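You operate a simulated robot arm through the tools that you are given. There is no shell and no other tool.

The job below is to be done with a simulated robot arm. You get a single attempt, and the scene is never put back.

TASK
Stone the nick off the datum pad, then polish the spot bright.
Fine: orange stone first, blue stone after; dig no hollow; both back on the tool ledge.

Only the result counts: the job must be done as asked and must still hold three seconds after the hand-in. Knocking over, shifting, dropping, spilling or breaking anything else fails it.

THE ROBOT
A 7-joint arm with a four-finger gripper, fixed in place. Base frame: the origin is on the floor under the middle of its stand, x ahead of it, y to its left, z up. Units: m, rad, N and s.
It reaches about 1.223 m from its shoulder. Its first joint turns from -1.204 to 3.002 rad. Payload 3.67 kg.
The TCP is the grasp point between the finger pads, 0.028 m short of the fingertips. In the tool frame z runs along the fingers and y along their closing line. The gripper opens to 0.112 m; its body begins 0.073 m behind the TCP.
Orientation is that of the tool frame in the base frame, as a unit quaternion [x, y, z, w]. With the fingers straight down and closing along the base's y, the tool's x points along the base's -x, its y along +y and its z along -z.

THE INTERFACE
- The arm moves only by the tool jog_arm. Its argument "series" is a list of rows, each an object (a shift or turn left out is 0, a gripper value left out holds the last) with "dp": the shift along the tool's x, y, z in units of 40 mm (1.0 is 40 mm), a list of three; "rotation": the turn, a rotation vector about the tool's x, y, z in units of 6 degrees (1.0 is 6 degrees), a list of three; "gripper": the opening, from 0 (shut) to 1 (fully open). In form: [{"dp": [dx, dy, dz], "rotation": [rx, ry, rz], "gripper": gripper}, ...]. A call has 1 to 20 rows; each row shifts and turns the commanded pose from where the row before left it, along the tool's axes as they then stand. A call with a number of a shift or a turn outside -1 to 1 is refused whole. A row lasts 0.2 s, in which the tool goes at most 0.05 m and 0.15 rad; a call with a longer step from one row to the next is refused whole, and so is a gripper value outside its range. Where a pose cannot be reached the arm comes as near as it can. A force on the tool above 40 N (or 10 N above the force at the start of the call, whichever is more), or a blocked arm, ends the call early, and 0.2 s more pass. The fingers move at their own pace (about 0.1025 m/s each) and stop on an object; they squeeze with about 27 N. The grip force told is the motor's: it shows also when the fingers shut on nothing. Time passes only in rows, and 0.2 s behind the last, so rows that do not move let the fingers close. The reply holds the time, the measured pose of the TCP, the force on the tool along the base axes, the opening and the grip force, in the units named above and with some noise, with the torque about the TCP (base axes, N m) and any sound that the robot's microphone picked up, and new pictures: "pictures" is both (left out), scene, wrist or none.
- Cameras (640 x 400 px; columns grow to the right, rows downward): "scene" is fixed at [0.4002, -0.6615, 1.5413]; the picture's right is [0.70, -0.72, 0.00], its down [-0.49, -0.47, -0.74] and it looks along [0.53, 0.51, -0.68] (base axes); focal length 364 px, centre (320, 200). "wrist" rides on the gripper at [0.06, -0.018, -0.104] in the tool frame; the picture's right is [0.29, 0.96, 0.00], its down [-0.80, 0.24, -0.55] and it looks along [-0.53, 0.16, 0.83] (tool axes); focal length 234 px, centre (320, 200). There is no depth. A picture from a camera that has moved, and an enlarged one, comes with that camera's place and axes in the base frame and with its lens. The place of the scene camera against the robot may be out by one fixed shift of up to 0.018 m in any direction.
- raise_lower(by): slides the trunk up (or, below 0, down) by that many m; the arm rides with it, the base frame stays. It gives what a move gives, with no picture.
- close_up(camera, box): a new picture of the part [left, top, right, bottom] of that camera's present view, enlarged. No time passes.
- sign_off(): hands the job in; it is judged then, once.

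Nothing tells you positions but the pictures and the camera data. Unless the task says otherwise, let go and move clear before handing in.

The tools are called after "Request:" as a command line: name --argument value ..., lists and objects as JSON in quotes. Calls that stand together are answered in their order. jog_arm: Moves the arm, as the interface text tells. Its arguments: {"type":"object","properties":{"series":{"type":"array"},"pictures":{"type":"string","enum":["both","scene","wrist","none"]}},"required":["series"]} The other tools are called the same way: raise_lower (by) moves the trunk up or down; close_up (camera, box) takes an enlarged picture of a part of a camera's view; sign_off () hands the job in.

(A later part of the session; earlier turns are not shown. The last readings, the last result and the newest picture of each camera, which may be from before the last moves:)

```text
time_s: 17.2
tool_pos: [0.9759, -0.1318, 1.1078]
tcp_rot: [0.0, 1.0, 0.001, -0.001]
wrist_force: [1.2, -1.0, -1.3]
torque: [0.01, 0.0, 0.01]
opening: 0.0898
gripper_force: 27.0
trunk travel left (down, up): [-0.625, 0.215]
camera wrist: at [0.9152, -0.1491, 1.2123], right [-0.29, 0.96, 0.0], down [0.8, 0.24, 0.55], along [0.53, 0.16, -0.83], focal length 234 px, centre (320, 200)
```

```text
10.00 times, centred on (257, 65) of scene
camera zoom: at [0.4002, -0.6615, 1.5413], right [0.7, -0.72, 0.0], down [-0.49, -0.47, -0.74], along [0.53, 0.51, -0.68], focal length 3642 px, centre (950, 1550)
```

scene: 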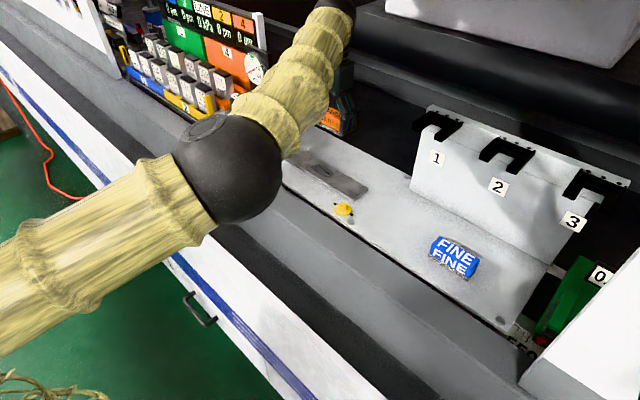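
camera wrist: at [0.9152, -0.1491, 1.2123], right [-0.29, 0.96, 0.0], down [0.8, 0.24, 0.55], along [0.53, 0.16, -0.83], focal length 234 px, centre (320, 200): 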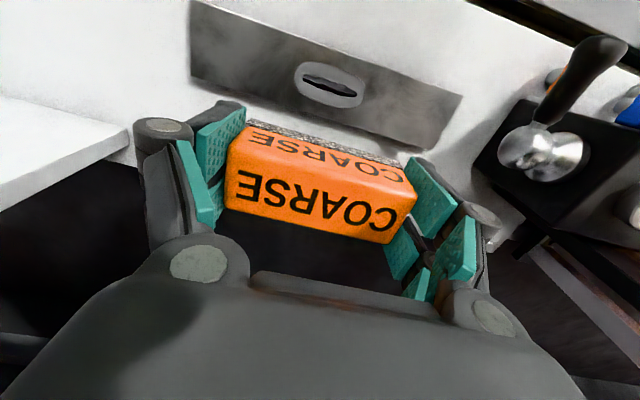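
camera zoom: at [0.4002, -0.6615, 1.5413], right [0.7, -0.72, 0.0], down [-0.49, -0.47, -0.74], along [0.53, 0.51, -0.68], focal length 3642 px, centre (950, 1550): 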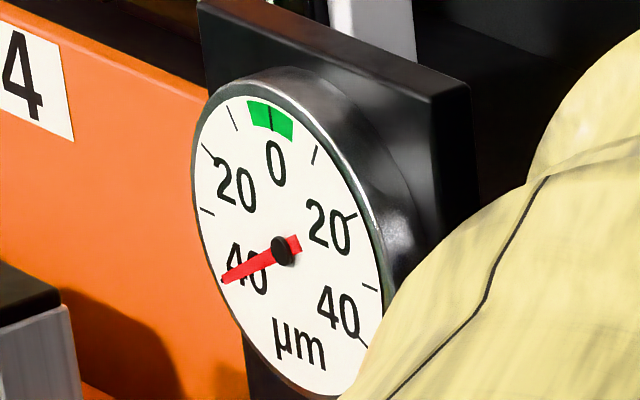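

The nick has shrunk by roughly a tenth in length, so stoning works and the scene view tracks it well. I'll go back down with about 0.5 mm more preload and make three more cycles.

Request:
jog_arm --series '[{"dp": [0.25, 0, 0.5]}, {"dp": [0.3, 0, 1]}, {"dp": [0.3, 0, 1]}, {"dp": [0, 0, 0.35]}, {"dp": [0, 0, 0.1]}, {"dp": [0, 0, 0.0625]}, {"dp": [0, 0.4, 0]}, {"dp": [0, -0.4, 0]}, {"dp": [0, -0.4, 0]}, {"dp": [0, 0.4, 0]}, {"dp": [0, 0.4, 0]}, {"dp": [0, -0.4, 0]}, {"dp": [0, -0.4, 0]}, {"dp": [0, 0.4, 0]}, {"dp": [0, 0.4, 0]}, {"dp": [0, -0.4, 0]}, {"dp": [0, -0.4, 0]}, {"dp": [0, 0.4, 0]}]' --pictures "none"

```text
time_s: 21.0
tool_pos: [0.9382, -0.1315, 0.9888]
tcp_rot: [0.001, 1.0, 0.0, 0.001]
wrist_force: [1.7, -2.8, 10.8]
torque: [0.3, -0.08, -0.13]
opening: 0.0897
gripper_force: 27.0
trunk travel left (down, up): [-0.625, 0.215]
```

The pressing force is now about 12 N. I'll lift off the same way and inspect.

Request:
jog_arm --series '[{"dp": [0, 0, -0.5]}, {"dp": [-0.3, 0, -1]}, {"dp": [-0.3, 0, -1]}, {"dp": [-0.25, 0, -0.5]}, {"dp": [0, 0, 0]}]' --pictures "none"

Request:
close_up --camera "wrist" --box '[290, 55, 370, 105]'

Request:
close_up --camera "scene" --box '[300, 155, 348, 185]'

```text
time_s: 22.2
tool_pos: [0.9749, -0.1318, 1.1107]
tcp_rot: [0.0, 1.0, 0.001, 0.0]
wrist_force: [-0.2, 0.0, -1.6]
torque: [0.01, 0.01, 0.07]
opening: 0.0898
gripper_force: 27.1
trunk travel left (down, up): [-0.625, 0.215]
```

```text
8.00 times, centred on (330, 80) of wrist
camera zoom: at [0.9147, -0.1483, 1.2144], right [-0.29, 0.96, 0.0], down [0.8, 0.24, 0.55], along [0.53, 0.16, -0.83], focal length 1873 px, centre (240, 1160)
```

zoom: 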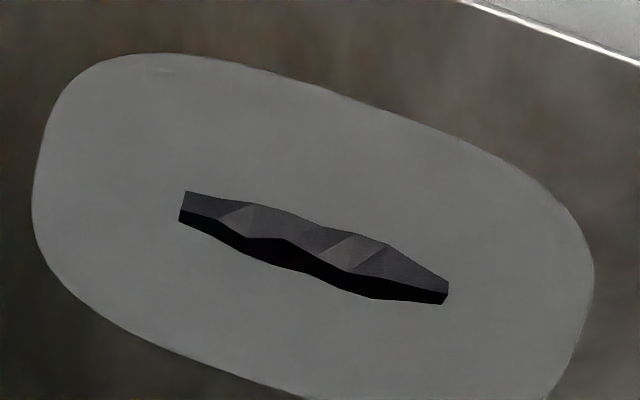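

```text
13.33 times, centred on (324, 170) of scene
camera zoom: at [0.4002, -0.6615, 1.5413], right [0.7, -0.72, 0.0], down [-0.49, -0.47, -0.74], along [0.53, 0.51, -0.68], focal length 4857 px, centre (267, 600)
```

zoom: 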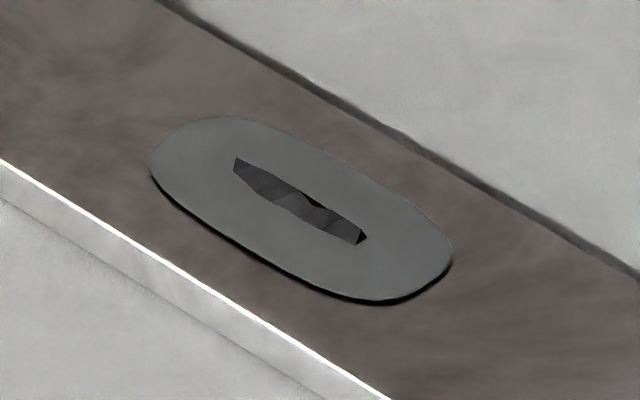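

The nick is now a bit over half its original length, shrinking in proportion to force times distance. I'll repeat three cycles at the same depth and check again.

Request:
jog_arm --series '[{"dp": [0.25, 0, 0.5]}, {"dp": [0.3, 0, 1]}, {"dp": [0.3, 0, 1]}, {"dp": [0, 0, 0.35]}, {"dp": [0, 0, 0.1]}, {"dp": [0, 0, 0.05]}, {"dp": [0, 0.4, 0]}, {"dp": [0, -0.4, 0]}, {"dp": [0, -0.4, 0]}, {"dp": [0, 0.4, 0]}, {"dp": [0, 0.4, 0]}, {"dp": [0, -0.4, 0]}, {"dp": [0, -0.4, 0]}, {"dp": [0, 0.4, 0]}, {"dp": [0, 0.4, 0]}, {"dp": [0, -0.4, 0]}, {"dp": [0, -0.4, 0]}, {"dp": [0, 0.4, 0]}]' --pictures "none"

Request:
jog_arm --series '[{"dp": [0, 0, -0.5]}, {"dp": [-0.3, 0, -1]}, {"dp": [-0.3, 0, -1]}, {"dp": [-0.25, 0, -0.5]}, {"dp": [0, 0, 0]}]' --pictures "none"

Request:
close_up --camera "wrist" --box '[290, 55, 370, 105]'

Request:
close_up --camera "scene" --box '[300, 155, 348, 185]'

```text
time_s: 26.0
tool_pos: [0.9383, -0.1305, 0.9886]
tcp_rot: [0.001, 1.0, 0.0, 0.001]
wrist_force: [2.2, -4.3, 13.9]
torque: [0.37, -0.08, -0.15]
opening: 0.0898
gripper_force: 27.2
trunk travel left (down, up): [-0.625, 0.215]
```

```text
time_s: 27.2
tool_pos: [0.9788, -0.1323, 1.108]
tcp_rot: [0.0, 1.0, 0.001, 0.001]
wrist_force: [-0.6, 0.1, -1.2]
torque: [0.02, 0.01, -0.02]
opening: 0.0898
gripper_force: 26.8
trunk travel left (down, up): [-0.625, 0.215]
```

```text
8.00 times, centred on (330, 80) of wrist
camera zoom: at [0.9175, -0.1494, 1.2138], right [-0.29, 0.96, 0.0], down [0.8, 0.24, 0.55], along [0.53, 0.16, -0.83], focal length 1873 px, centre (240, 1160)
```

zoom: 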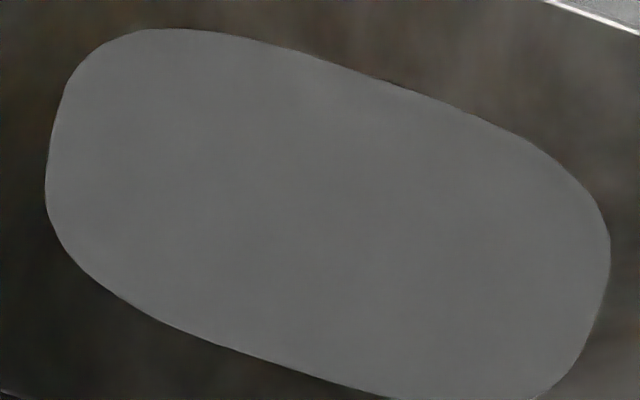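

```text
13.33 times, centred on (324, 170) of scene
camera zoom: at [0.4002, -0.6615, 1.5413], right [0.7, -0.72, 0.0], down [-0.49, -0.47, -0.74], along [0.53, 0.51, -0.68], focal length 4857 px, centre (267, 600)
```

zoom: 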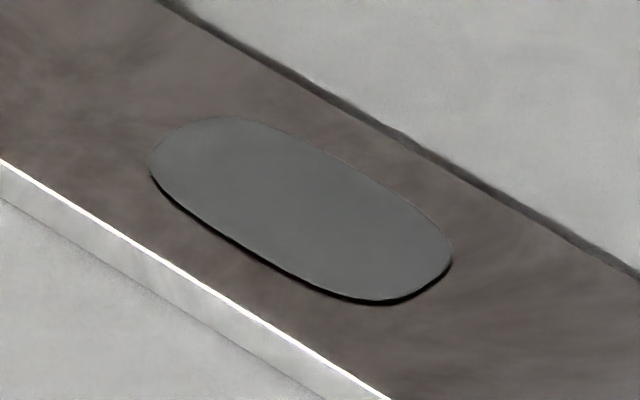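

The dark ridge is gone and the spot is an even dull grey. I'll enlarge hard for any tiny remnant or hollow before putting the orange stone away.

Request:
close_up --camera "scene" --box '[316, 165, 332, 175]'

Request:
close_up --camera "wrist" --box '[310, 66, 350, 91]'

Request:
close_up --camera "wrist" --box '[160, 0, 480, 160]'

Request:
close_up --camera "scene" --box '[225, 45, 289, 85]'

```text
16.00 times, centred on (324, 170) of scene
camera zoom: at [0.4002, -0.6615, 1.5413], right [0.7, -0.72, 0.0], down [-0.49, -0.47, -0.74], along [0.53, 0.51, -0.68], focal length 5828 px, centre (256, 680)
```

zoom: 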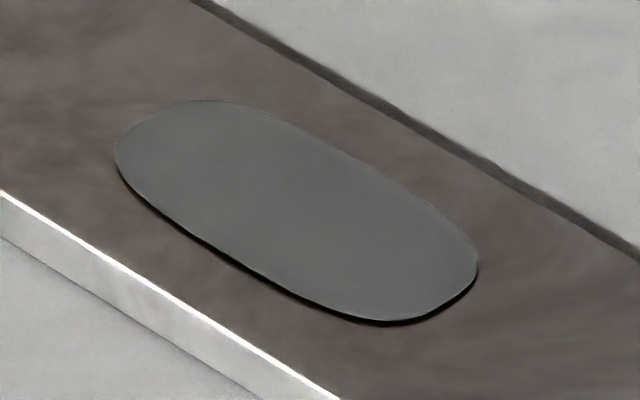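

```text
16.00 times, centred on (330, 78) of wrist
camera zoom: at [0.9175, -0.1494, 1.2138], right [-0.29, 0.96, 0.0], down [0.8, 0.24, 0.55], along [0.53, 0.16, -0.83], focal length 3747 px, centre (160, 2144)
```

zoom: 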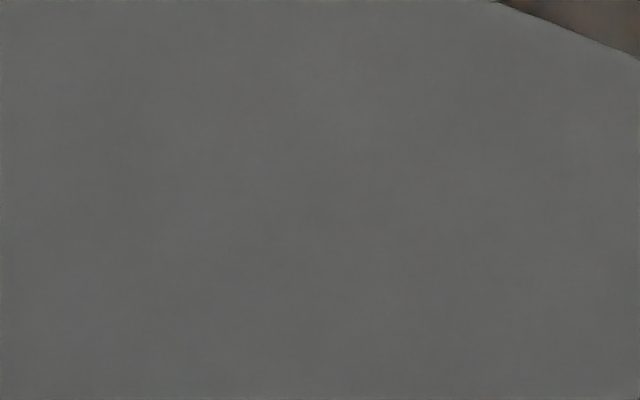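

```text
2.00 times, centred on (320, 80) of wrist
camera zoom: at [0.9175, -0.1494, 1.2138], right [-0.29, 0.96, 0.0], down [0.8, 0.24, 0.55], along [0.53, 0.16, -0.83], focal length 468 px, centre (320, 440)
```

zoom: 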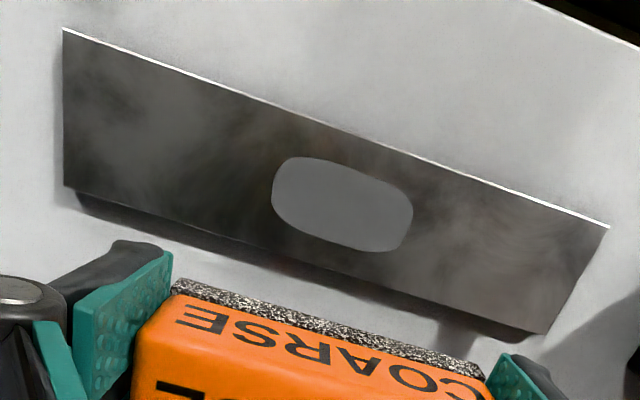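

```text
10.00 times, centred on (257, 65) of scene
camera zoom: at [0.4002, -0.6615, 1.5413], right [0.7, -0.72, 0.0], down [-0.49, -0.47, -0.74], along [0.53, 0.51, -0.68], focal length 3642 px, centre (950, 1550)
```

zoom: 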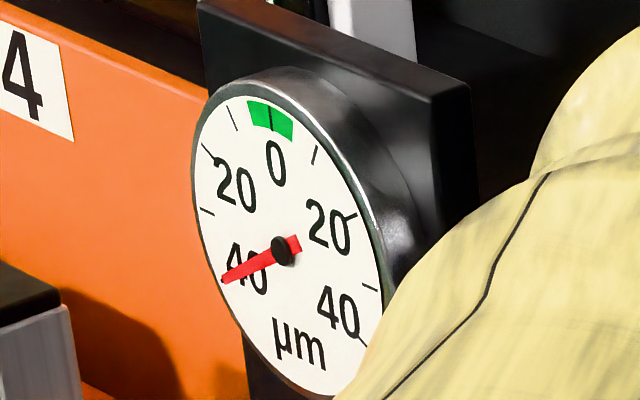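

No remnant or hollow shows, so the coarse work is done. I'll carry the orange stone back to its original place on the ledge.

Request:
jog_arm --series '[{"dp": [0.2417, -0.9917, 0.2]}, {"dp": [0.2417, -0.9917, 0.35]}, {"dp": [0.2417, -0.9917, 0.35]}, {"dp": [0.2417, -0.9917, 0.35]}, {"dp": [0.2417, -0.9917, 0.35]}, {"dp": [0.2417, -0.9917, 0.35]}, {"dp": [0, 0, 0]}]'

```text
time_s: 28.8
tool_pos: [0.9129, -0.3678, 1.0331]
tcp_rot: [0.0, 1.0, -0.001, 0.0]
wrist_force: [-0.1, 0.2, -1.2]
torque: [-0.02, -0.03, 0.0]
opening: 0.0898
gripper_force: 26.9
trunk travel left (down, up): [-0.625, 0.215]
camera wrist: at [0.8532, -0.3847, 1.1374], right [-0.29, 0.96, 0.0], down [0.8, 0.24, 0.55], along [0.53, 0.16, -0.83], focal length 234 px, centre (320, 200)
```

scene: 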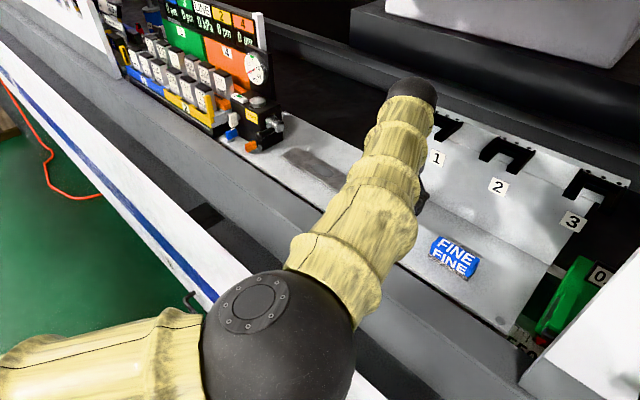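
wrist: 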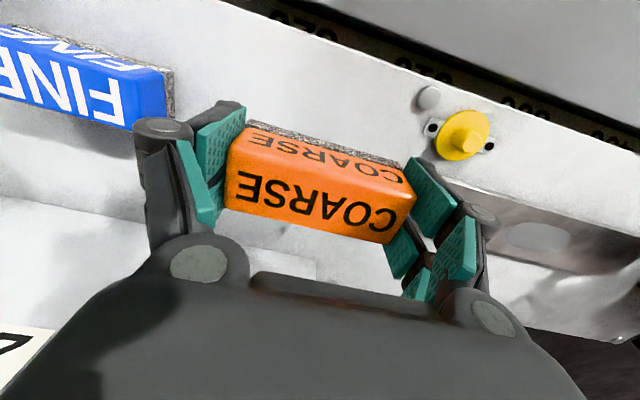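

I'm back over the orange stone's original spot. I'll lower close to the ledge and then feel for contact.

Request:
jog_arm --series '[{"dp": [0, 0, 0.5]}, {"dp": [0, 0, 0.45]}, {"dp": [0, 0, 0.15]}, {"dp": [0, 0, 0.05]}, {"dp": [0, 0, 0]}]' --pictures "none"

```text
time_s: 30.0
tool_pos: [0.9136, -0.37, 0.982]
tcp_rot: [0.0, 1.0, 0.001, 0.001]
wrist_force: [0.0, 0.3, -1.2]
torque: [-0.01, 0.02, -0.01]
opening: 0.0897
gripper_force: 26.9
trunk travel left (down, up): [-0.625, 0.215]
```

No contact yet. I'll continue down in 1 mm steps.

Request:
jog_arm --series '[{"dp": [0, 0, 0.03]}, {"dp": [0, 0, 0.03]}, {"dp": [0, 0, 0]}]' --pictures "none"

```text
time_s: 30.8
tool_pos: [0.9139, -0.368, 0.9813]
tcp_rot: [0.0, 1.0, 0.001, 0.0]
wrist_force: [0.5, 0.2, -1.3]
torque: [-0.02, -0.02, 0.01]
opening: 0.0897
gripper_force: 27.0
trunk travel left (down, up): [-0.625, 0.215]
```

Request:
jog_arm --series '[{"dp": [0, 0, 0.02]}, {"dp": [0, 0, 0]}]' --pictures "none"

```text
time_s: 31.4
tool_pos: [0.9147, -0.3694, 0.9819]
tcp_rot: [0.0, 1.0, 0.0, 0.0]
wrist_force: [-0.8, 0.1, -0.7]
torque: [0.0, 0.02, -0.03]
opening: 0.0896
gripper_force: 27.3
trunk travel left (down, up): [-0.625, 0.215]
```

Request:
jog_arm --series '[{"dp": [0, 0, 0.02]}, {"dp": [0, 0, 0]}]' --pictures "none"

```text
time_s: 32.0
tool_pos: [0.9148, -0.3687, 0.9805]
tcp_rot: [-0.001, 1.0, 0.001, 0.0]
wrist_force: [0.3, -0.6, -0.6]
torque: [-0.01, -0.02, 0.01]
opening: 0.0898
gripper_force: 27.2
trunk travel left (down, up): [-0.625, 0.215]
```

Request:
jog_arm --series '[{"dp": [0, 0, 0.02]}, {"dp": [0, 0, 0]}]' --pictures "wrist"

```text
time_s: 32.6
tool_pos: [0.9148, -0.3696, 0.9802]
tcp_rot: [0.001, 1.0, 0.0, 0.0]
wrist_force: [0.4, -0.8, -1.2]
torque: [-0.02, -0.03, -0.01]
opening: 0.0896
gripper_force: 27.0
trunk travel left (down, up): [-0.625, 0.215]
camera wrist: at [0.8549, -0.3865, 1.084], right [-0.29, 0.96, 0.0], down [0.8, 0.24, 0.55], along [0.53, 0.16, -0.83], focal length 234 px, centre (320, 200)
```

wrist: 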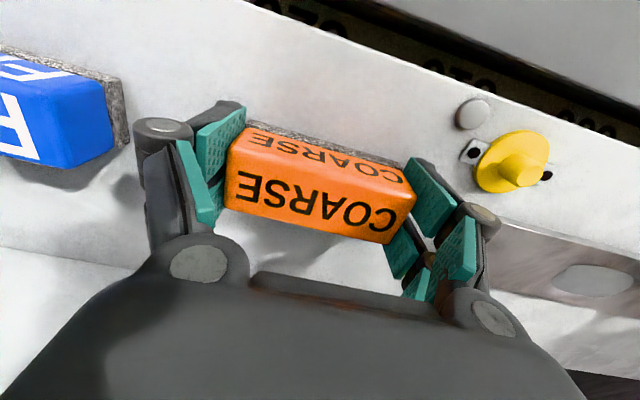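

The stone still hangs free, probably under a millimetre up. I'll step down further.

Request:
jog_arm --series '[{"dp": [0, 0, 0.02]}, {"dp": [0, 0, 0]}]' --pictures "none"

```text
time_s: 33.2
tool_pos: [0.9152, -0.3682, 0.9801]
tcp_rot: [0.001, 1.0, 0.001, 0.0]
wrist_force: [1.2, -1.4, 5.0]
torque: [-0.21, -0.1, 0.01]
opening: 0.0896
gripper_force: 26.9
trunk travel left (down, up): [-0.625, 0.215]
```

The stone is on the ledge with about 6 N. I'll open the fingers and check that it stays put.

Request:
jog_arm --series '[{"dp": [0, 0, -0.01], "gripper": 0.85}, {"gripper": 1.0}, {"gripper": 1.0}, {"gripper": 1.0}]' --pictures "wrist"

```text
time_s: 34.2
tool_pos: [0.9154, -0.3695, 0.9777]
tcp_rot: [0.0, 1.0, 0.001, 0.0]
wrist_force: [0.0, -0.6, -0.3]
torque: [-0.02, 0.01, 0.02]
opening: 0.1119
gripper_force: 0.0
trunk travel left (down, up): [-0.625, 0.215]
camera wrist: at [0.8555, -0.3861, 1.0835], right [-0.29, 0.96, 0.0], down [0.8, 0.24, 0.55], along [0.53, 0.16, -0.83], focal length 234 px, centre (320, 200)
```

wrist: 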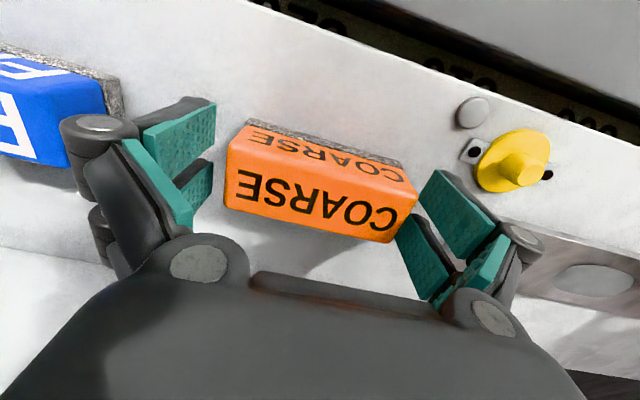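

The orange stone rests where it was, aligned. I'll rise straight up and move over to look at the blue stone.

Request:
jog_arm --series '[{"dp": [0, 0, -0.5]}, {"dp": [0, 0, -1]}, {"dp": [0, 0, -1]}, {"dp": [0.45, -0.9, -0.1]}, {"dp": [0.45, -0.9, -0.1]}, {"dp": [0.45, -0.9, -0.1]}, {"dp": [0.45, -0.9, -0.1]}, {"dp": [0.45, -0.9, -0.1]}, {"dp": [0, 0, 0]}]'

Request:
close_up --camera "wrist" --box '[250, 140, 410, 240]'

```text
time_s: 36.2
tool_pos: [0.8264, -0.5466, 1.095]
tcp_rot: [-0.001, 1.0, 0.0, -0.001]
wrist_force: [-0.2, 0.2, -0.2]
torque: [0.0, 0.03, -0.01]
opening: 0.112
gripper_force: 0.2
trunk travel left (down, up): [-0.625, 0.215]
camera wrist: at [0.7661, -0.565, 1.1996], right [-0.29, 0.96, 0.0], down [0.8, 0.24, 0.55], along [0.53, 0.16, -0.83], focal length 234 px, centre (320, 200)
```

scene: 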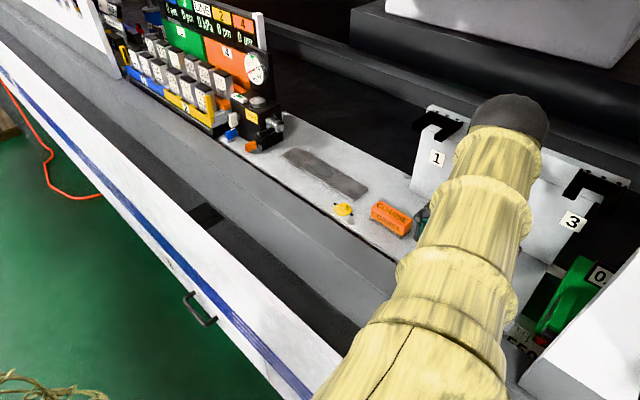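
wrist: 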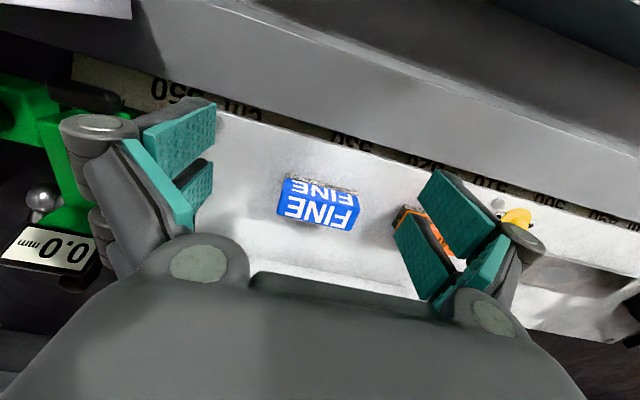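

```text
4.00 times, centred on (330, 190) of wrist
camera zoom: at [0.7661, -0.565, 1.1996], right [-0.29, 0.96, 0.0], down [0.8, 0.24, 0.55], along [0.53, 0.16, -0.83], focal length 937 px, centre (280, 240)
```

zoom: 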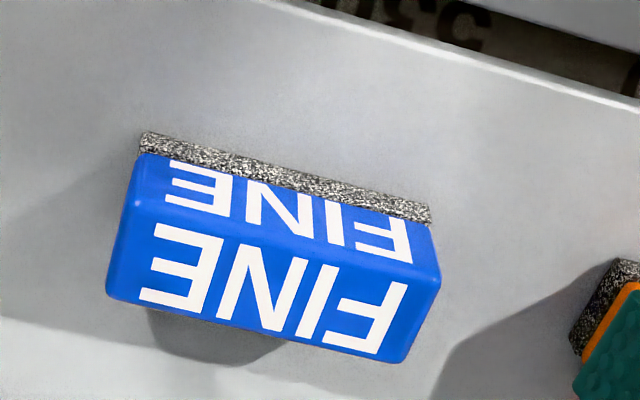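

The blue stone is at about (0.915, -0.5215), also aligned with y. I'll approach it as I did the orange one and check at hover height.

Request:
jog_arm --series '[{"dp": [-0.75, 0.224, 0.49]}, {"dp": [-0.75, 0.224, 0.49]}, {"dp": [-0.75, 0.224, 0.49]}, {"dp": [0, 0, 0.5]}, {"dp": [0, 0, 0.5]}, {"dp": [0, 0, 0]}]'

```text
time_s: 37.6
tool_pos: [0.9155, -0.5203, 1.0005]
tcp_rot: [0.001, 1.0, 0.0, 0.0]
wrist_force: [-1.6, 0.1, -0.8]
torque: [0.0, -0.02, 0.01]
opening: 0.1119
gripper_force: 0.1
trunk travel left (down, up): [-0.625, 0.215]
camera wrist: at [0.8551, -0.5384, 1.1055], right [-0.29, 0.96, 0.0], down [0.8, 0.24, 0.55], along [0.53, 0.16, -0.83], focal length 234 px, centre (320, 200)
```

scene: 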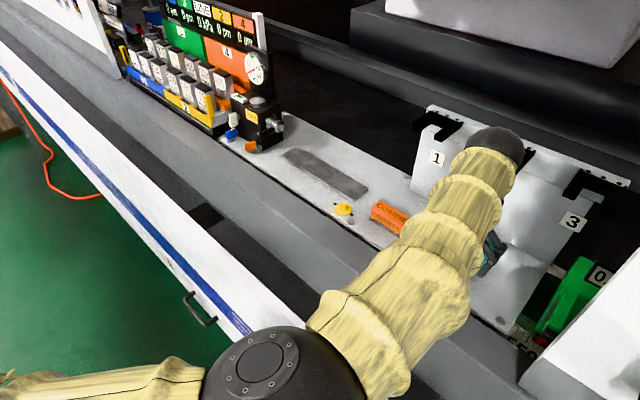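
wrist: 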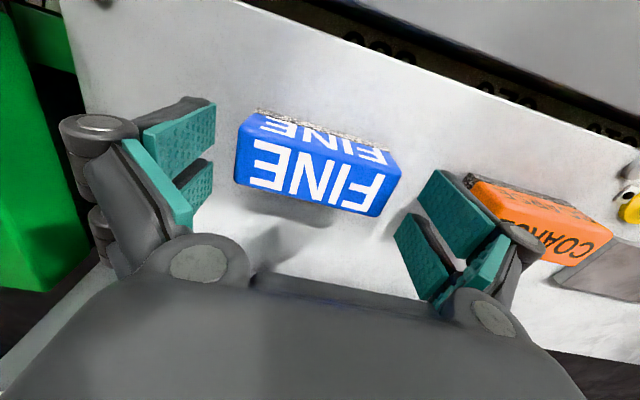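

The blue stone sits centred between the fingers and the orange stone is clear. I'll lower 2 cm and close.

Request:
jog_arm --series '[{"dp": [0, 0, 0.3]}, {"dp": [0, 0, 0.19]}, {"dp": [0, 0, 0]}, {"gripper": 0.7}, {"gripper": 0}, {"gripper": 0}, {"gripper": 0}]' --pictures "wrist"

```text
time_s: 39.2
tool_pos: [0.9165, -0.5208, 0.9793]
tcp_rot: [0.0, 1.0, 0.001, 0.0]
wrist_force: [1.4, -1.1, 2.7]
torque: [-0.17, -0.04, 0.01]
opening: 0.0895
gripper_force: 27.1
trunk travel left (down, up): [-0.625, 0.215]
camera wrist: at [0.8562, -0.5388, 1.085], right [-0.29, 0.96, 0.0], down [0.8, 0.24, 0.55], along [0.53, 0.16, -0.83], focal length 234 px, centre (320, 200)
```

wrist: 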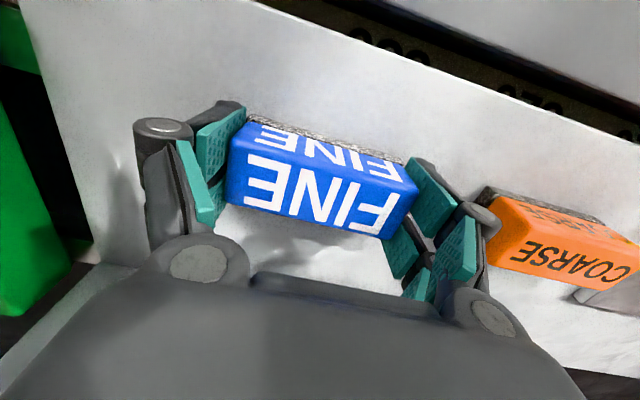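

The gripper has the blue stone at 27 N. I'll lift it 8 cm and carry it over the orange stone and cap to the pad.

Request:
jog_arm --series '[{"dp": [0, 0, -0.3]}, {"dp": [0, 0, -0.8]}, {"dp": [0, 0, -0.9]}, {"dp": [-0.06, 0.9778, 0]}, {"dp": [-0.06, 0.9778, 0]}, {"dp": [-0.06, 0.9778, 0]}, {"dp": [-0.06, 0.9778, 0]}, {"dp": [-0.06, 0.9778, 0]}, {"dp": [-0.06, 0.9778, 0]}, {"dp": [-0.06, 0.9778, 0]}, {"dp": [-0.06, 0.9778, 0]}, {"dp": [-0.06, 0.9778, 0]}, {"dp": [-0.06, 0.9778, 0]}, {"dp": [0, 0, 0]}]'

```text
time_s: 42.2
tool_pos: [0.939, -0.1319, 1.0599]
tcp_rot: [0.002, 1.0, 0.001, 0.0]
wrist_force: [0.0, 0.0, -0.3]
torque: [0.04, -0.02, 0.02]
opening: 0.0895
gripper_force: 27.4
trunk travel left (down, up): [-0.625, 0.215]
camera wrist: at [0.8791, -0.1499, 1.1647], right [-0.29, 0.96, 0.0], down [0.8, 0.24, 0.55], along [0.53, 0.16, -0.83], focal length 234 px, centre (320, 200)
```

scene: 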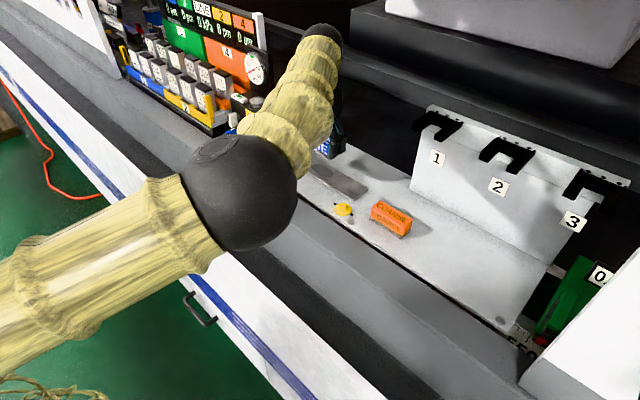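
wrist: 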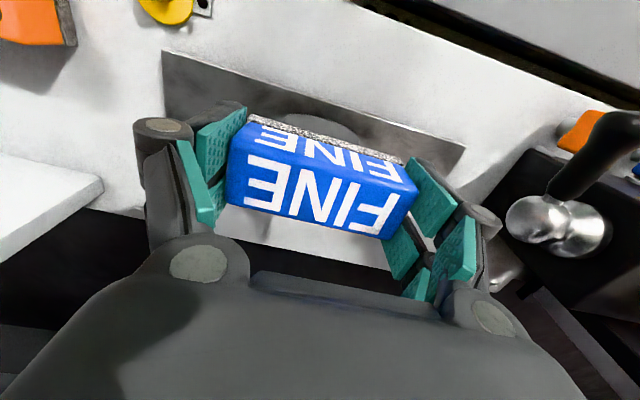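

The blue stone is over the spot. I'll lower to just above contact.

Request:
jog_arm --series '[{"dp": [0, 0, 0.8]}, {"dp": [0, 0, 0.6]}, {"dp": [0, 0, 0.25]}, {"dp": [0, 0, 0.05]}, {"dp": [0, 0, 0.03]}, {"dp": [0, 0, 0]}]' --pictures "none"

```text
time_s: 43.6
tool_pos: [0.9405, -0.1302, 0.9914]
tcp_rot: [0.0, 1.0, 0.0, 0.0]
wrist_force: [-0.5, -0.3, -1.6]
torque: [0.0, 0.01, -0.03]
opening: 0.0901
gripper_force: 27.3
trunk travel left (down, up): [-0.625, 0.215]
```

Request:
jog_arm --series '[{"dp": [0, 0, 0.025]}, {"dp": [0, 0, 0.025]}, {"dp": [0, 0, 0]}]' --pictures "none"

```text
time_s: 44.4
tool_pos: [0.94, -0.1297, 0.991]
tcp_rot: [0.0, 1.0, 0.001, 0.001]
wrist_force: [1.3, -2.7, 5.9]
torque: [-0.15, 0.06, 0.04]
opening: 0.0897
gripper_force: 27.0
trunk travel left (down, up): [-0.625, 0.215]
```

Contact at about 7 N with the fine stone. I'll make three polishing cycles and then inspect.

Request:
jog_arm --series '[{"dp": [0, 0.4, 0]}, {"dp": [0, -0.4, 0]}, {"dp": [0, -0.4, 0]}, {"dp": [0, 0.4, 0]}, {"dp": [0, 0.4, 0]}, {"dp": [0, -0.4, 0]}, {"dp": [0, -0.4, 0]}, {"dp": [0, 0.4, 0]}, {"dp": [0, 0.4, 0]}, {"dp": [0, -0.4, 0]}, {"dp": [0, -0.4, 0]}, {"dp": [0, 0.4, 0]}]' --pictures "none"

Request:
jog_arm --series '[{"dp": [0, 0, -0.5]}, {"dp": [-0.3, 0, -1]}, {"dp": [-0.3, 0, -1]}, {"dp": [-0.25, 0, -0.5]}, {"dp": [0, 0, 0]}]' --pictures "none"

Request:
close_up --camera "wrist" --box '[160, 0, 480, 160]'

Request:
close_up --camera "scene" --box '[300, 155, 348, 185]'

```text
time_s: 47.0
tool_pos: [0.9389, -0.1303, 0.9898]
tcp_rot: [-0.001, 1.0, 0.0, 0.0]
wrist_force: [2.7, 0.2, 4.5]
torque: [0.24, -0.03, -0.07]
opening: 0.09
gripper_force: 27.0
trunk travel left (down, up): [-0.625, 0.215]
```

```text
time_s: 48.2
tool_pos: [0.9749, -0.1297, 1.1099]
tcp_rot: [0.0, 1.0, 0.001, 0.0]
wrist_force: [0.6, -0.6, -1.2]
torque: [0.0, 0.01, 0.0]
opening: 0.0898
gripper_force: 27.0
trunk travel left (down, up): [-0.625, 0.215]
```

```text
2.00 times, centred on (320, 80) of wrist
camera zoom: at [0.9144, -0.1477, 1.2147], right [-0.29, 0.96, 0.0], down [0.8, 0.24, 0.55], along [0.53, 0.16, -0.83], focal length 468 px, centre (320, 440)
```

zoom: 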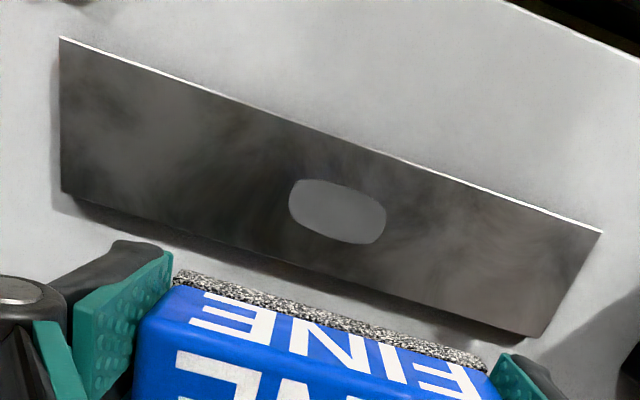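

```text
13.33 times, centred on (324, 170) of scene
camera zoom: at [0.4002, -0.6615, 1.5413], right [0.7, -0.72, 0.0], down [-0.49, -0.47, -0.74], along [0.53, 0.51, -0.68], focal length 4857 px, centre (267, 600)
```

zoom: 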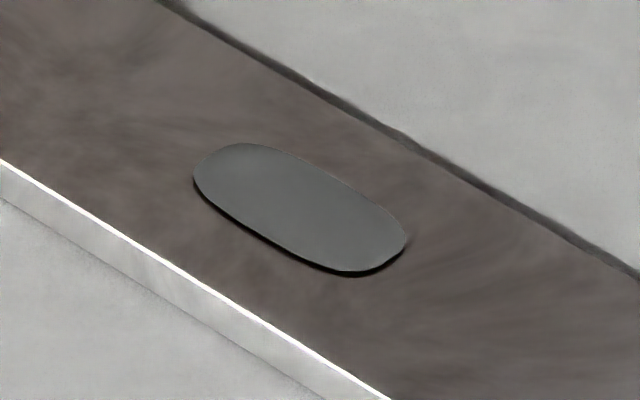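

The dull oval has shrunk to about 70 %, so polishing works the same way. I'll return with 0.5 mm more preload for three more cycles.

Request:
jog_arm --series '[{"dp": [0.25, 0, 0.5]}, {"dp": [0.3, 0, 1]}, {"dp": [0.3, 0, 1]}, {"dp": [0, 0, 0.35]}, {"dp": [0, 0, 0.1]}, {"dp": [0, 0, 0.06]}, {"dp": [0, 0.4, 0]}, {"dp": [0, -0.4, 0]}, {"dp": [0, -0.4, 0]}, {"dp": [0, 0.4, 0]}, {"dp": [0, 0.4, 0]}, {"dp": [0, -0.4, 0]}, {"dp": [0, -0.4, 0]}, {"dp": [0, 0.4, 0]}, {"dp": [0, 0.4, 0]}, {"dp": [0, -0.4, 0]}, {"dp": [0, -0.4, 0]}, {"dp": [0, 0.4, 0]}]' --pictures "none"

Request:
jog_arm --series '[{"dp": [0, 0, -0.5]}, {"dp": [-0.3, 0, -1]}, {"dp": [-0.3, 0, -1]}, {"dp": [-0.25, 0, -0.5]}, {"dp": [0, 0, 0]}]' --pictures "none"

Request:
close_up --camera "wrist" --box '[160, 0, 480, 160]'

Request:
close_up --camera "scene" --box '[300, 155, 348, 185]'

```text
time_s: 52.0
tool_pos: [0.938, -0.1298, 0.9901]
tcp_rot: [0.0, 1.0, 0.001, 0.0]
wrist_force: [3.0, -4.1, 12.9]
torque: [0.06, 0.01, -0.06]
opening: 0.0899
gripper_force: 27.7
trunk travel left (down, up): [-0.625, 0.215]
```

```text
time_s: 53.2
tool_pos: [0.975, -0.1296, 1.1095]
tcp_rot: [0.001, 1.0, 0.001, -0.001]
wrist_force: [-0.1, -0.6, -1.1]
torque: [-0.02, 0.02, -0.02]
opening: 0.0897
gripper_force: 26.9
trunk travel left (down, up): [-0.625, 0.215]
```

```text
2.00 times, centred on (320, 80) of wrist
camera zoom: at [0.9134, -0.1471, 1.2154], right [-0.29, 0.96, 0.0], down [0.8, 0.24, 0.55], along [0.53, 0.16, -0.83], focal length 468 px, centre (320, 440)
```

zoom: 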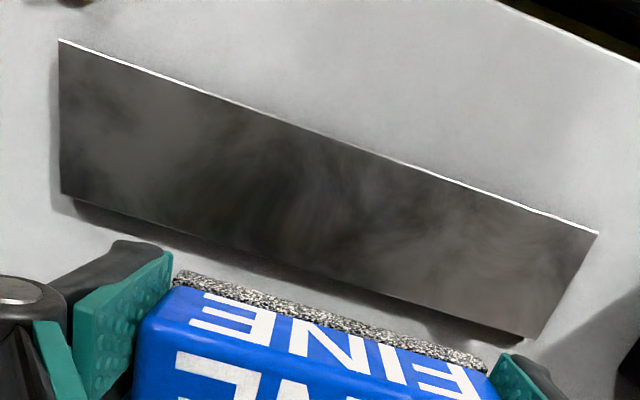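

```text
13.33 times, centred on (324, 170) of scene
camera zoom: at [0.4002, -0.6615, 1.5413], right [0.7, -0.72, 0.0], down [-0.49, -0.47, -0.74], along [0.53, 0.51, -0.68], focal length 4857 px, centre (267, 600)
```

zoom: 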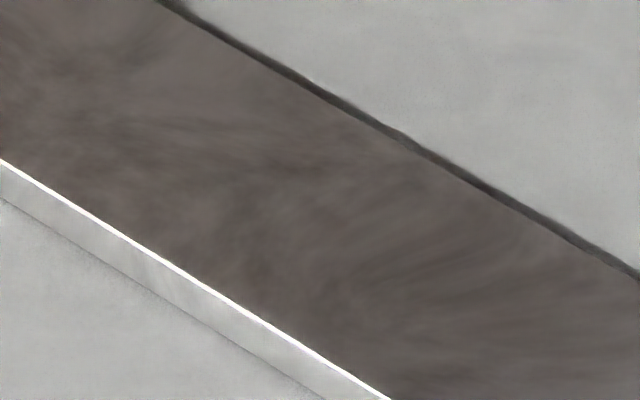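

The dull oval has vanished and the pad surface looks uniform. I'll enlarge it closely to check for any leftover dull patch or hollow.

Request:
close_up --camera "wrist" --box '[285, 55, 377, 112]'

Request:
close_up --camera "scene" --box '[270, 135, 382, 205]'

Request:
close_up --camera "scene" --box '[316, 165, 332, 175]'

```text
6.96 times, centred on (331, 84) of wrist
camera zoom: at [0.9134, -0.1471, 1.2154], right [-0.29, 0.96, 0.0], down [0.8, 0.24, 0.55], along [0.53, 0.16, -0.83], focal length 1629 px, centre (244, 1010)
```

zoom: 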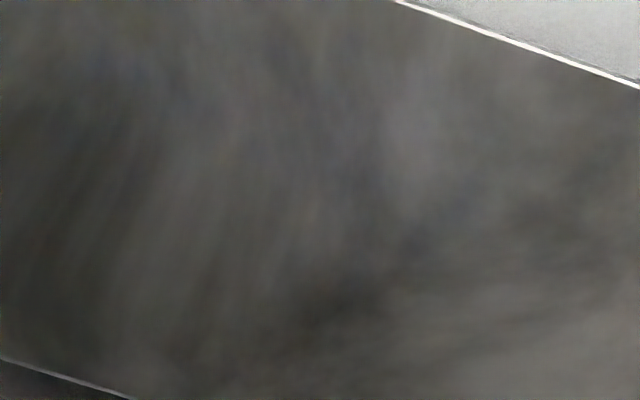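

```text
5.71 times, centred on (326, 170) of scene
camera zoom: at [0.4002, -0.6615, 1.5413], right [0.7, -0.72, 0.0], down [-0.49, -0.47, -0.74], along [0.53, 0.51, -0.68], focal length 2081 px, centre (286, 371)
```

zoom: 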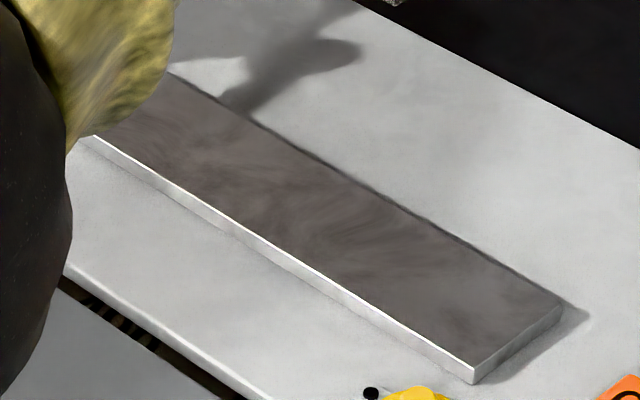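

```text
16.00 times, centred on (324, 170) of scene
camera zoom: at [0.4002, -0.6615, 1.5413], right [0.7, -0.72, 0.0], down [-0.49, -0.47, -0.74], along [0.53, 0.51, -0.68], focal length 5828 px, centre (256, 680)
```

zoom: 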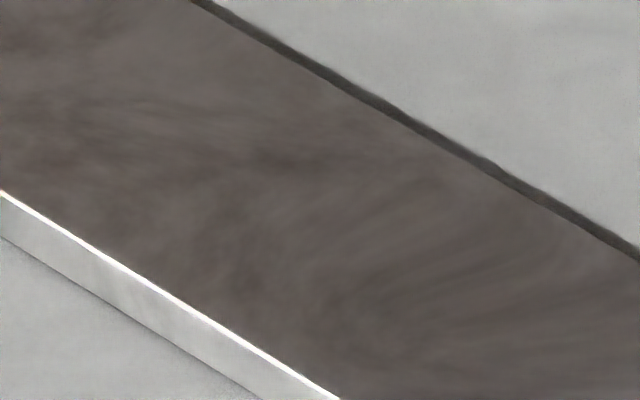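

No dull patch or hollow is visible. I'll give the spot one light extra cycle with the fine stone so the polish isn't marginal, then inspect once more.

Request:
jog_arm --series '[{"dp": [0.25, 0, 0.5]}, {"dp": [0.3, 0, 1]}, {"dp": [0.3, 0, 1]}, {"dp": [0, 0, 0.35]}, {"dp": [0, 0, 0.1]}, {"dp": [0, 0, 0.04]}, {"dp": [0, 0.4, 0]}, {"dp": [0, -0.4, 0]}, {"dp": [0, -0.4, 0]}, {"dp": [0, 0.4, 0]}]' --pictures "none"

Request:
jog_arm --series '[{"dp": [0, 0, -0.5]}, {"dp": [-0.3, 0, -1]}, {"dp": [-0.3, 0, -1]}, {"dp": [-0.25, 0, -0.5]}, {"dp": [0, 0, 0]}]' --pictures "both"

Request:
close_up --camera "wrist" --box '[160, 0, 480, 160]'

Request:
close_up --camera "scene" --box '[300, 155, 348, 185]'

```text
time_s: 55.4
tool_pos: [0.9384, -0.1305, 0.9899]
tcp_rot: [0.001, 1.0, 0.0, 0.001]
wrist_force: [2.6, -1.7, 11.8]
torque: [-0.06, 0.06, -0.04]
opening: 0.0896
gripper_force: 27.0
trunk travel left (down, up): [-0.625, 0.215]
```

```text
time_s: 56.6
tool_pos: [0.9738, -0.1335, 1.109]
tcp_rot: [0.001, 1.0, 0.001, 0.0]
wrist_force: [0.1, -0.6, -0.7]
torque: [0.02, 0.06, 0.0]
opening: 0.0897
gripper_force: 27.3
trunk travel left (down, up): [-0.625, 0.215]
camera wrist: at [0.9136, -0.151, 1.2145], right [-0.29, 0.96, 0.0], down [0.8, 0.24, 0.55], along [0.53, 0.16, -0.83], focal length 234 px, centre (320, 200)
```

scene: 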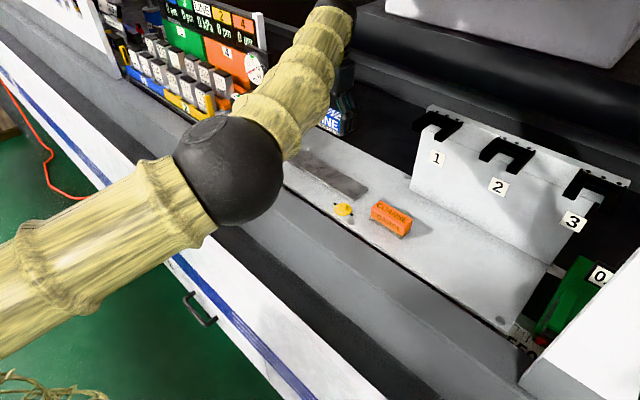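
wrist: 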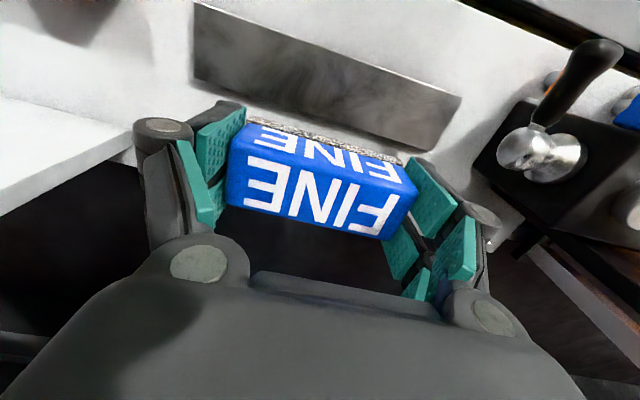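

```text
2.00 times, centred on (320, 80) of wrist
camera zoom: at [0.9136, -0.151, 1.2145], right [-0.29, 0.96, 0.0], down [0.8, 0.24, 0.55], along [0.53, 0.16, -0.83], focal length 468 px, centre (320, 440)
```

zoom: 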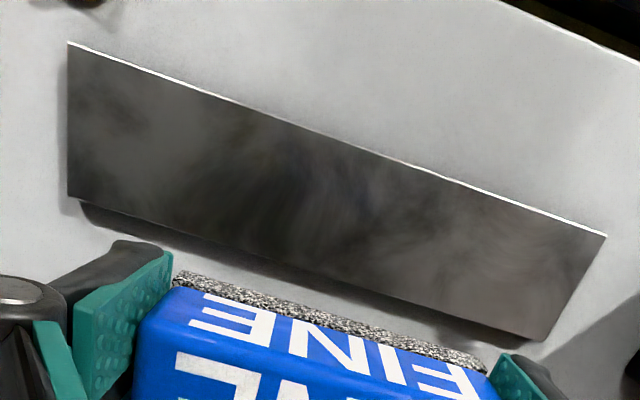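

```text
13.33 times, centred on (324, 170) of scene
camera zoom: at [0.4002, -0.6615, 1.5413], right [0.7, -0.72, 0.0], down [-0.49, -0.47, -0.74], along [0.53, 0.51, -0.68], focal length 4857 px, centre (267, 600)
```

zoom: 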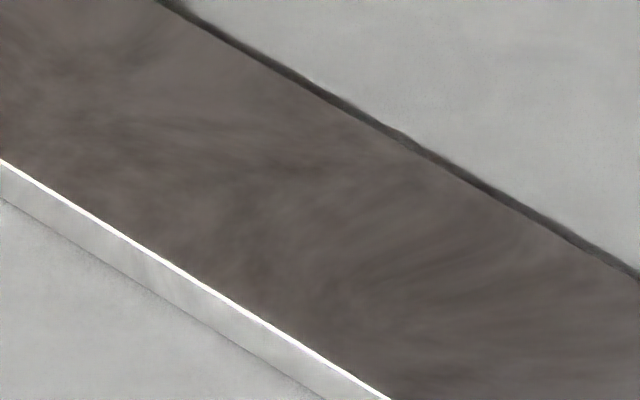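

The spot matches the pad's bright finish with no mark left. I'll take the blue stone back over the orange one to its original place on the ledge.

Request:
jog_arm --series '[{"dp": [0.145, -0.9778, 0.125]}, {"dp": [0.145, -0.9778, 0.125]}, {"dp": [0.145, -0.9778, 0.125]}, {"dp": [0.145, -0.9778, 0.125]}, {"dp": [0.145, -0.9778, 0.125]}, {"dp": [0.145, -0.9778, 0.125]}, {"dp": [0.145, -0.9778, 0.125]}, {"dp": [0.145, -0.9778, 0.125]}, {"dp": [0.145, -0.9778, 0.125]}, {"dp": [0.145, -0.9778, 0.125]}, {"dp": [0, 0, 0]}]'

```text
time_s: 57.8
tool_pos: [0.9479, -0.3052, 1.086]
tcp_rot: [-0.005, 1.0, 0.002, 0.002]
wrist_force: [1.8, 7.6, -1.6]
torque: [-0.74, 0.15, 0.21]
opening: 0.0896
gripper_force: 26.8
trunk travel left (down, up): [-0.625, 0.215]
stopped in row 5: the force on the tool passed its limit at 58 N (the readings are from after the stop); the commanded pose is now the measured one
camera wrist: at [0.8871, -0.324, 1.1905], right [-0.3, 0.95, 0.0], down [0.79, 0.25, 0.56], along [0.53, 0.17, -0.83], focal length 234 px, centre (320, 200)
```

scene: 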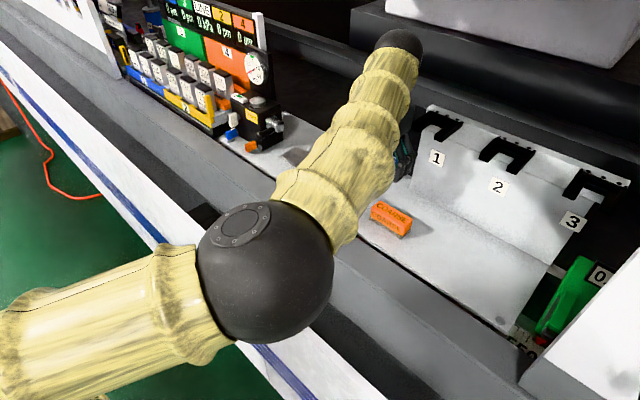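
wrist: 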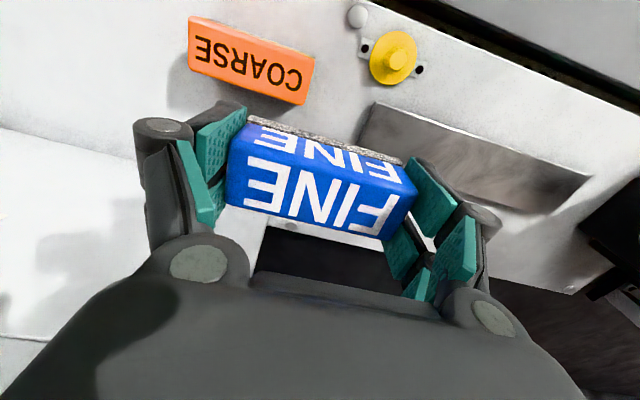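

The hand stopped against something, most likely hook 1 on the wall, with 7.6 N still on it. I'll look closely before moving off.

Request:
close_up --camera "scene" --box '[370, 90, 530, 190]'

Request:
close_up --camera "scene" --box '[340, 60, 460, 135]'

Request:
close_up --camera "wrist" --box '[0, 100, 240, 250]'

```text
4.00 times, centred on (450, 140) of scene
camera zoom: at [0.4002, -0.6615, 1.5413], right [0.7, -0.72, 0.0], down [-0.49, -0.47, -0.74], along [0.53, 0.51, -0.68], focal length 1457 px, centre (-200, 440)
```

zoom: 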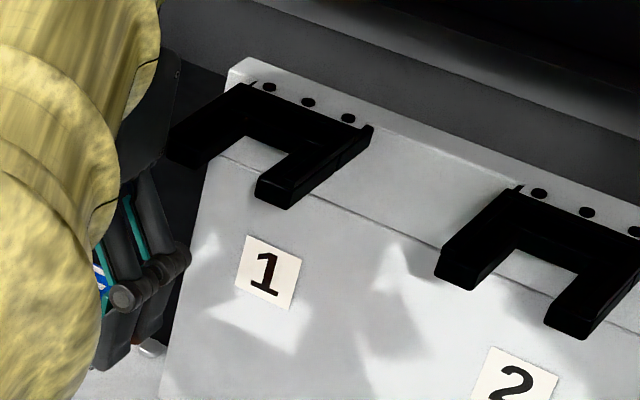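

```text
5.33 times, centred on (400, 98) of scene
camera zoom: at [0.4002, -0.6615, 1.5413], right [0.7, -0.72, 0.0], down [-0.49, -0.47, -0.74], along [0.53, 0.51, -0.68], focal length 1943 px, centre (-107, 747)
```

zoom: 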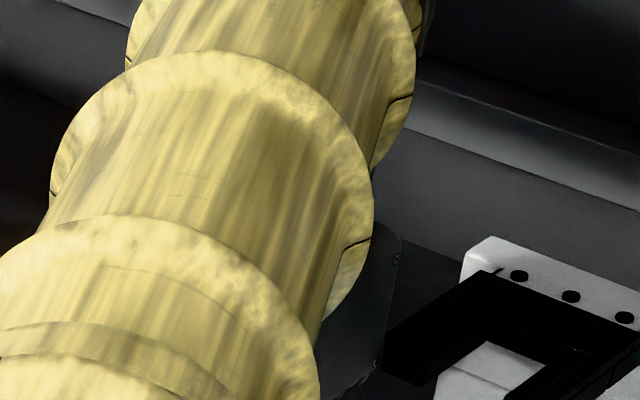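

```text
2.67 times, centred on (120, 175) of wrist
camera zoom: at [0.8871, -0.324, 1.1905], right [-0.3, 0.95, 0.0], down [0.79, 0.25, 0.56], along [0.53, 0.17, -0.83], focal length 624 px, centre (853, 267)
```

zoom: 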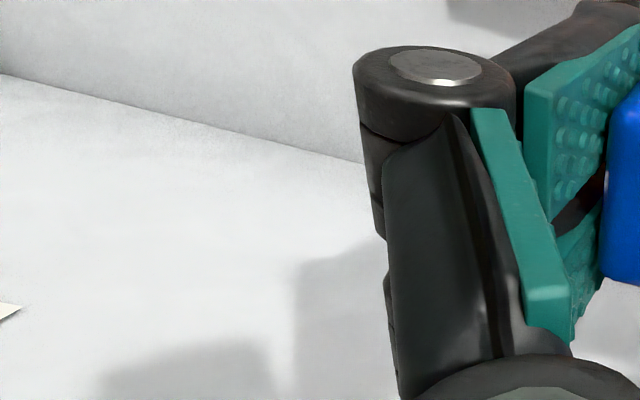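

Hook 1 and the wall haven't shifted in the picture, and the blue stone hasn't moved in the grip. The palm touched the hook's side, so I'll back away toward +y and then toward the robot.

Request:
jog_arm --series '[{"dp": [0, 0.25, 0]}, {"dp": [0.2, 0.5, 0]}, {"dp": [0.6, 0.2, 0]}, {"dp": [0, 0, 0]}]'

Request:
close_up --camera "scene" --box '[400, 90, 640, 240]'

```text
time_s: 58.8
tool_pos: [0.9167, -0.2679, 1.0852]
tcp_rot: [-0.005, 1.0, 0.002, 0.0]
wrist_force: [0.3, 0.0, -1.3]
torque: [-0.01, 0.04, 0.01]
opening: 0.0897
gripper_force: 26.5
trunk travel left (down, up): [-0.625, 0.215]
camera wrist: at [0.8559, -0.2876, 1.1901], right [-0.3, 0.95, 0.0], down [0.79, 0.24, 0.56], along [0.53, 0.17, -0.83], focal length 234 px, centre (320, 200)
```

scene: 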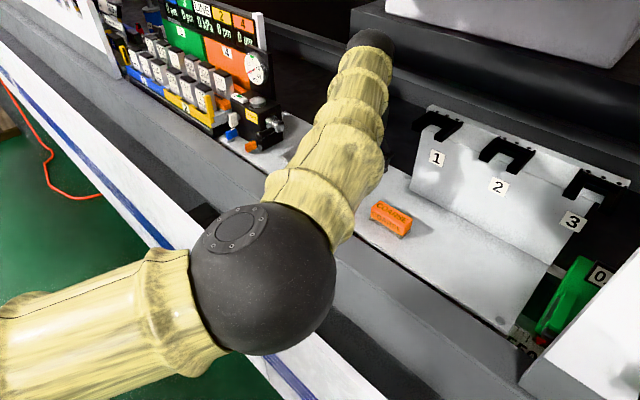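
wrist: 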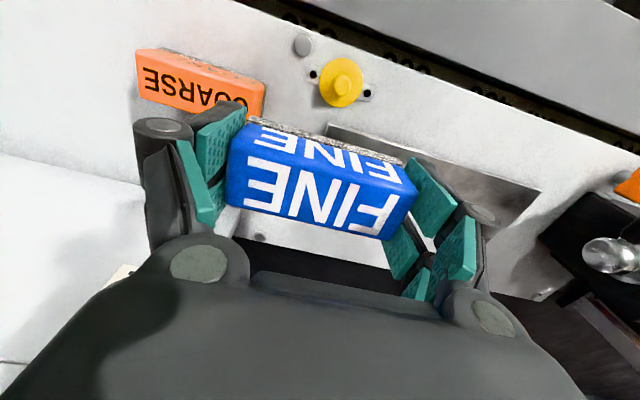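

```text
2.67 times, centred on (520, 165) of scene
camera zoom: at [0.4002, -0.6615, 1.5413], right [0.7, -0.72, 0.0], down [-0.49, -0.47, -0.74], along [0.53, 0.51, -0.68], focal length 971 px, centre (-213, 293)
```

zoom: 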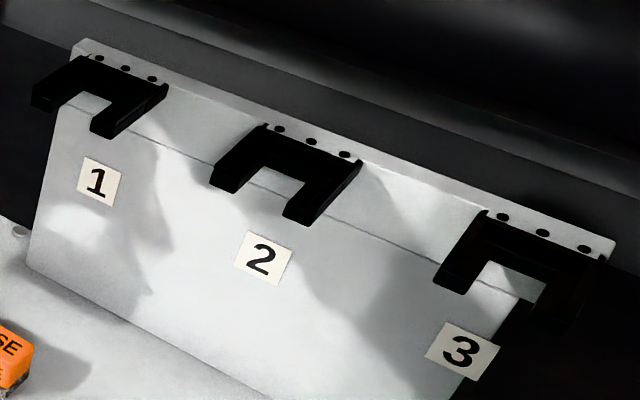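

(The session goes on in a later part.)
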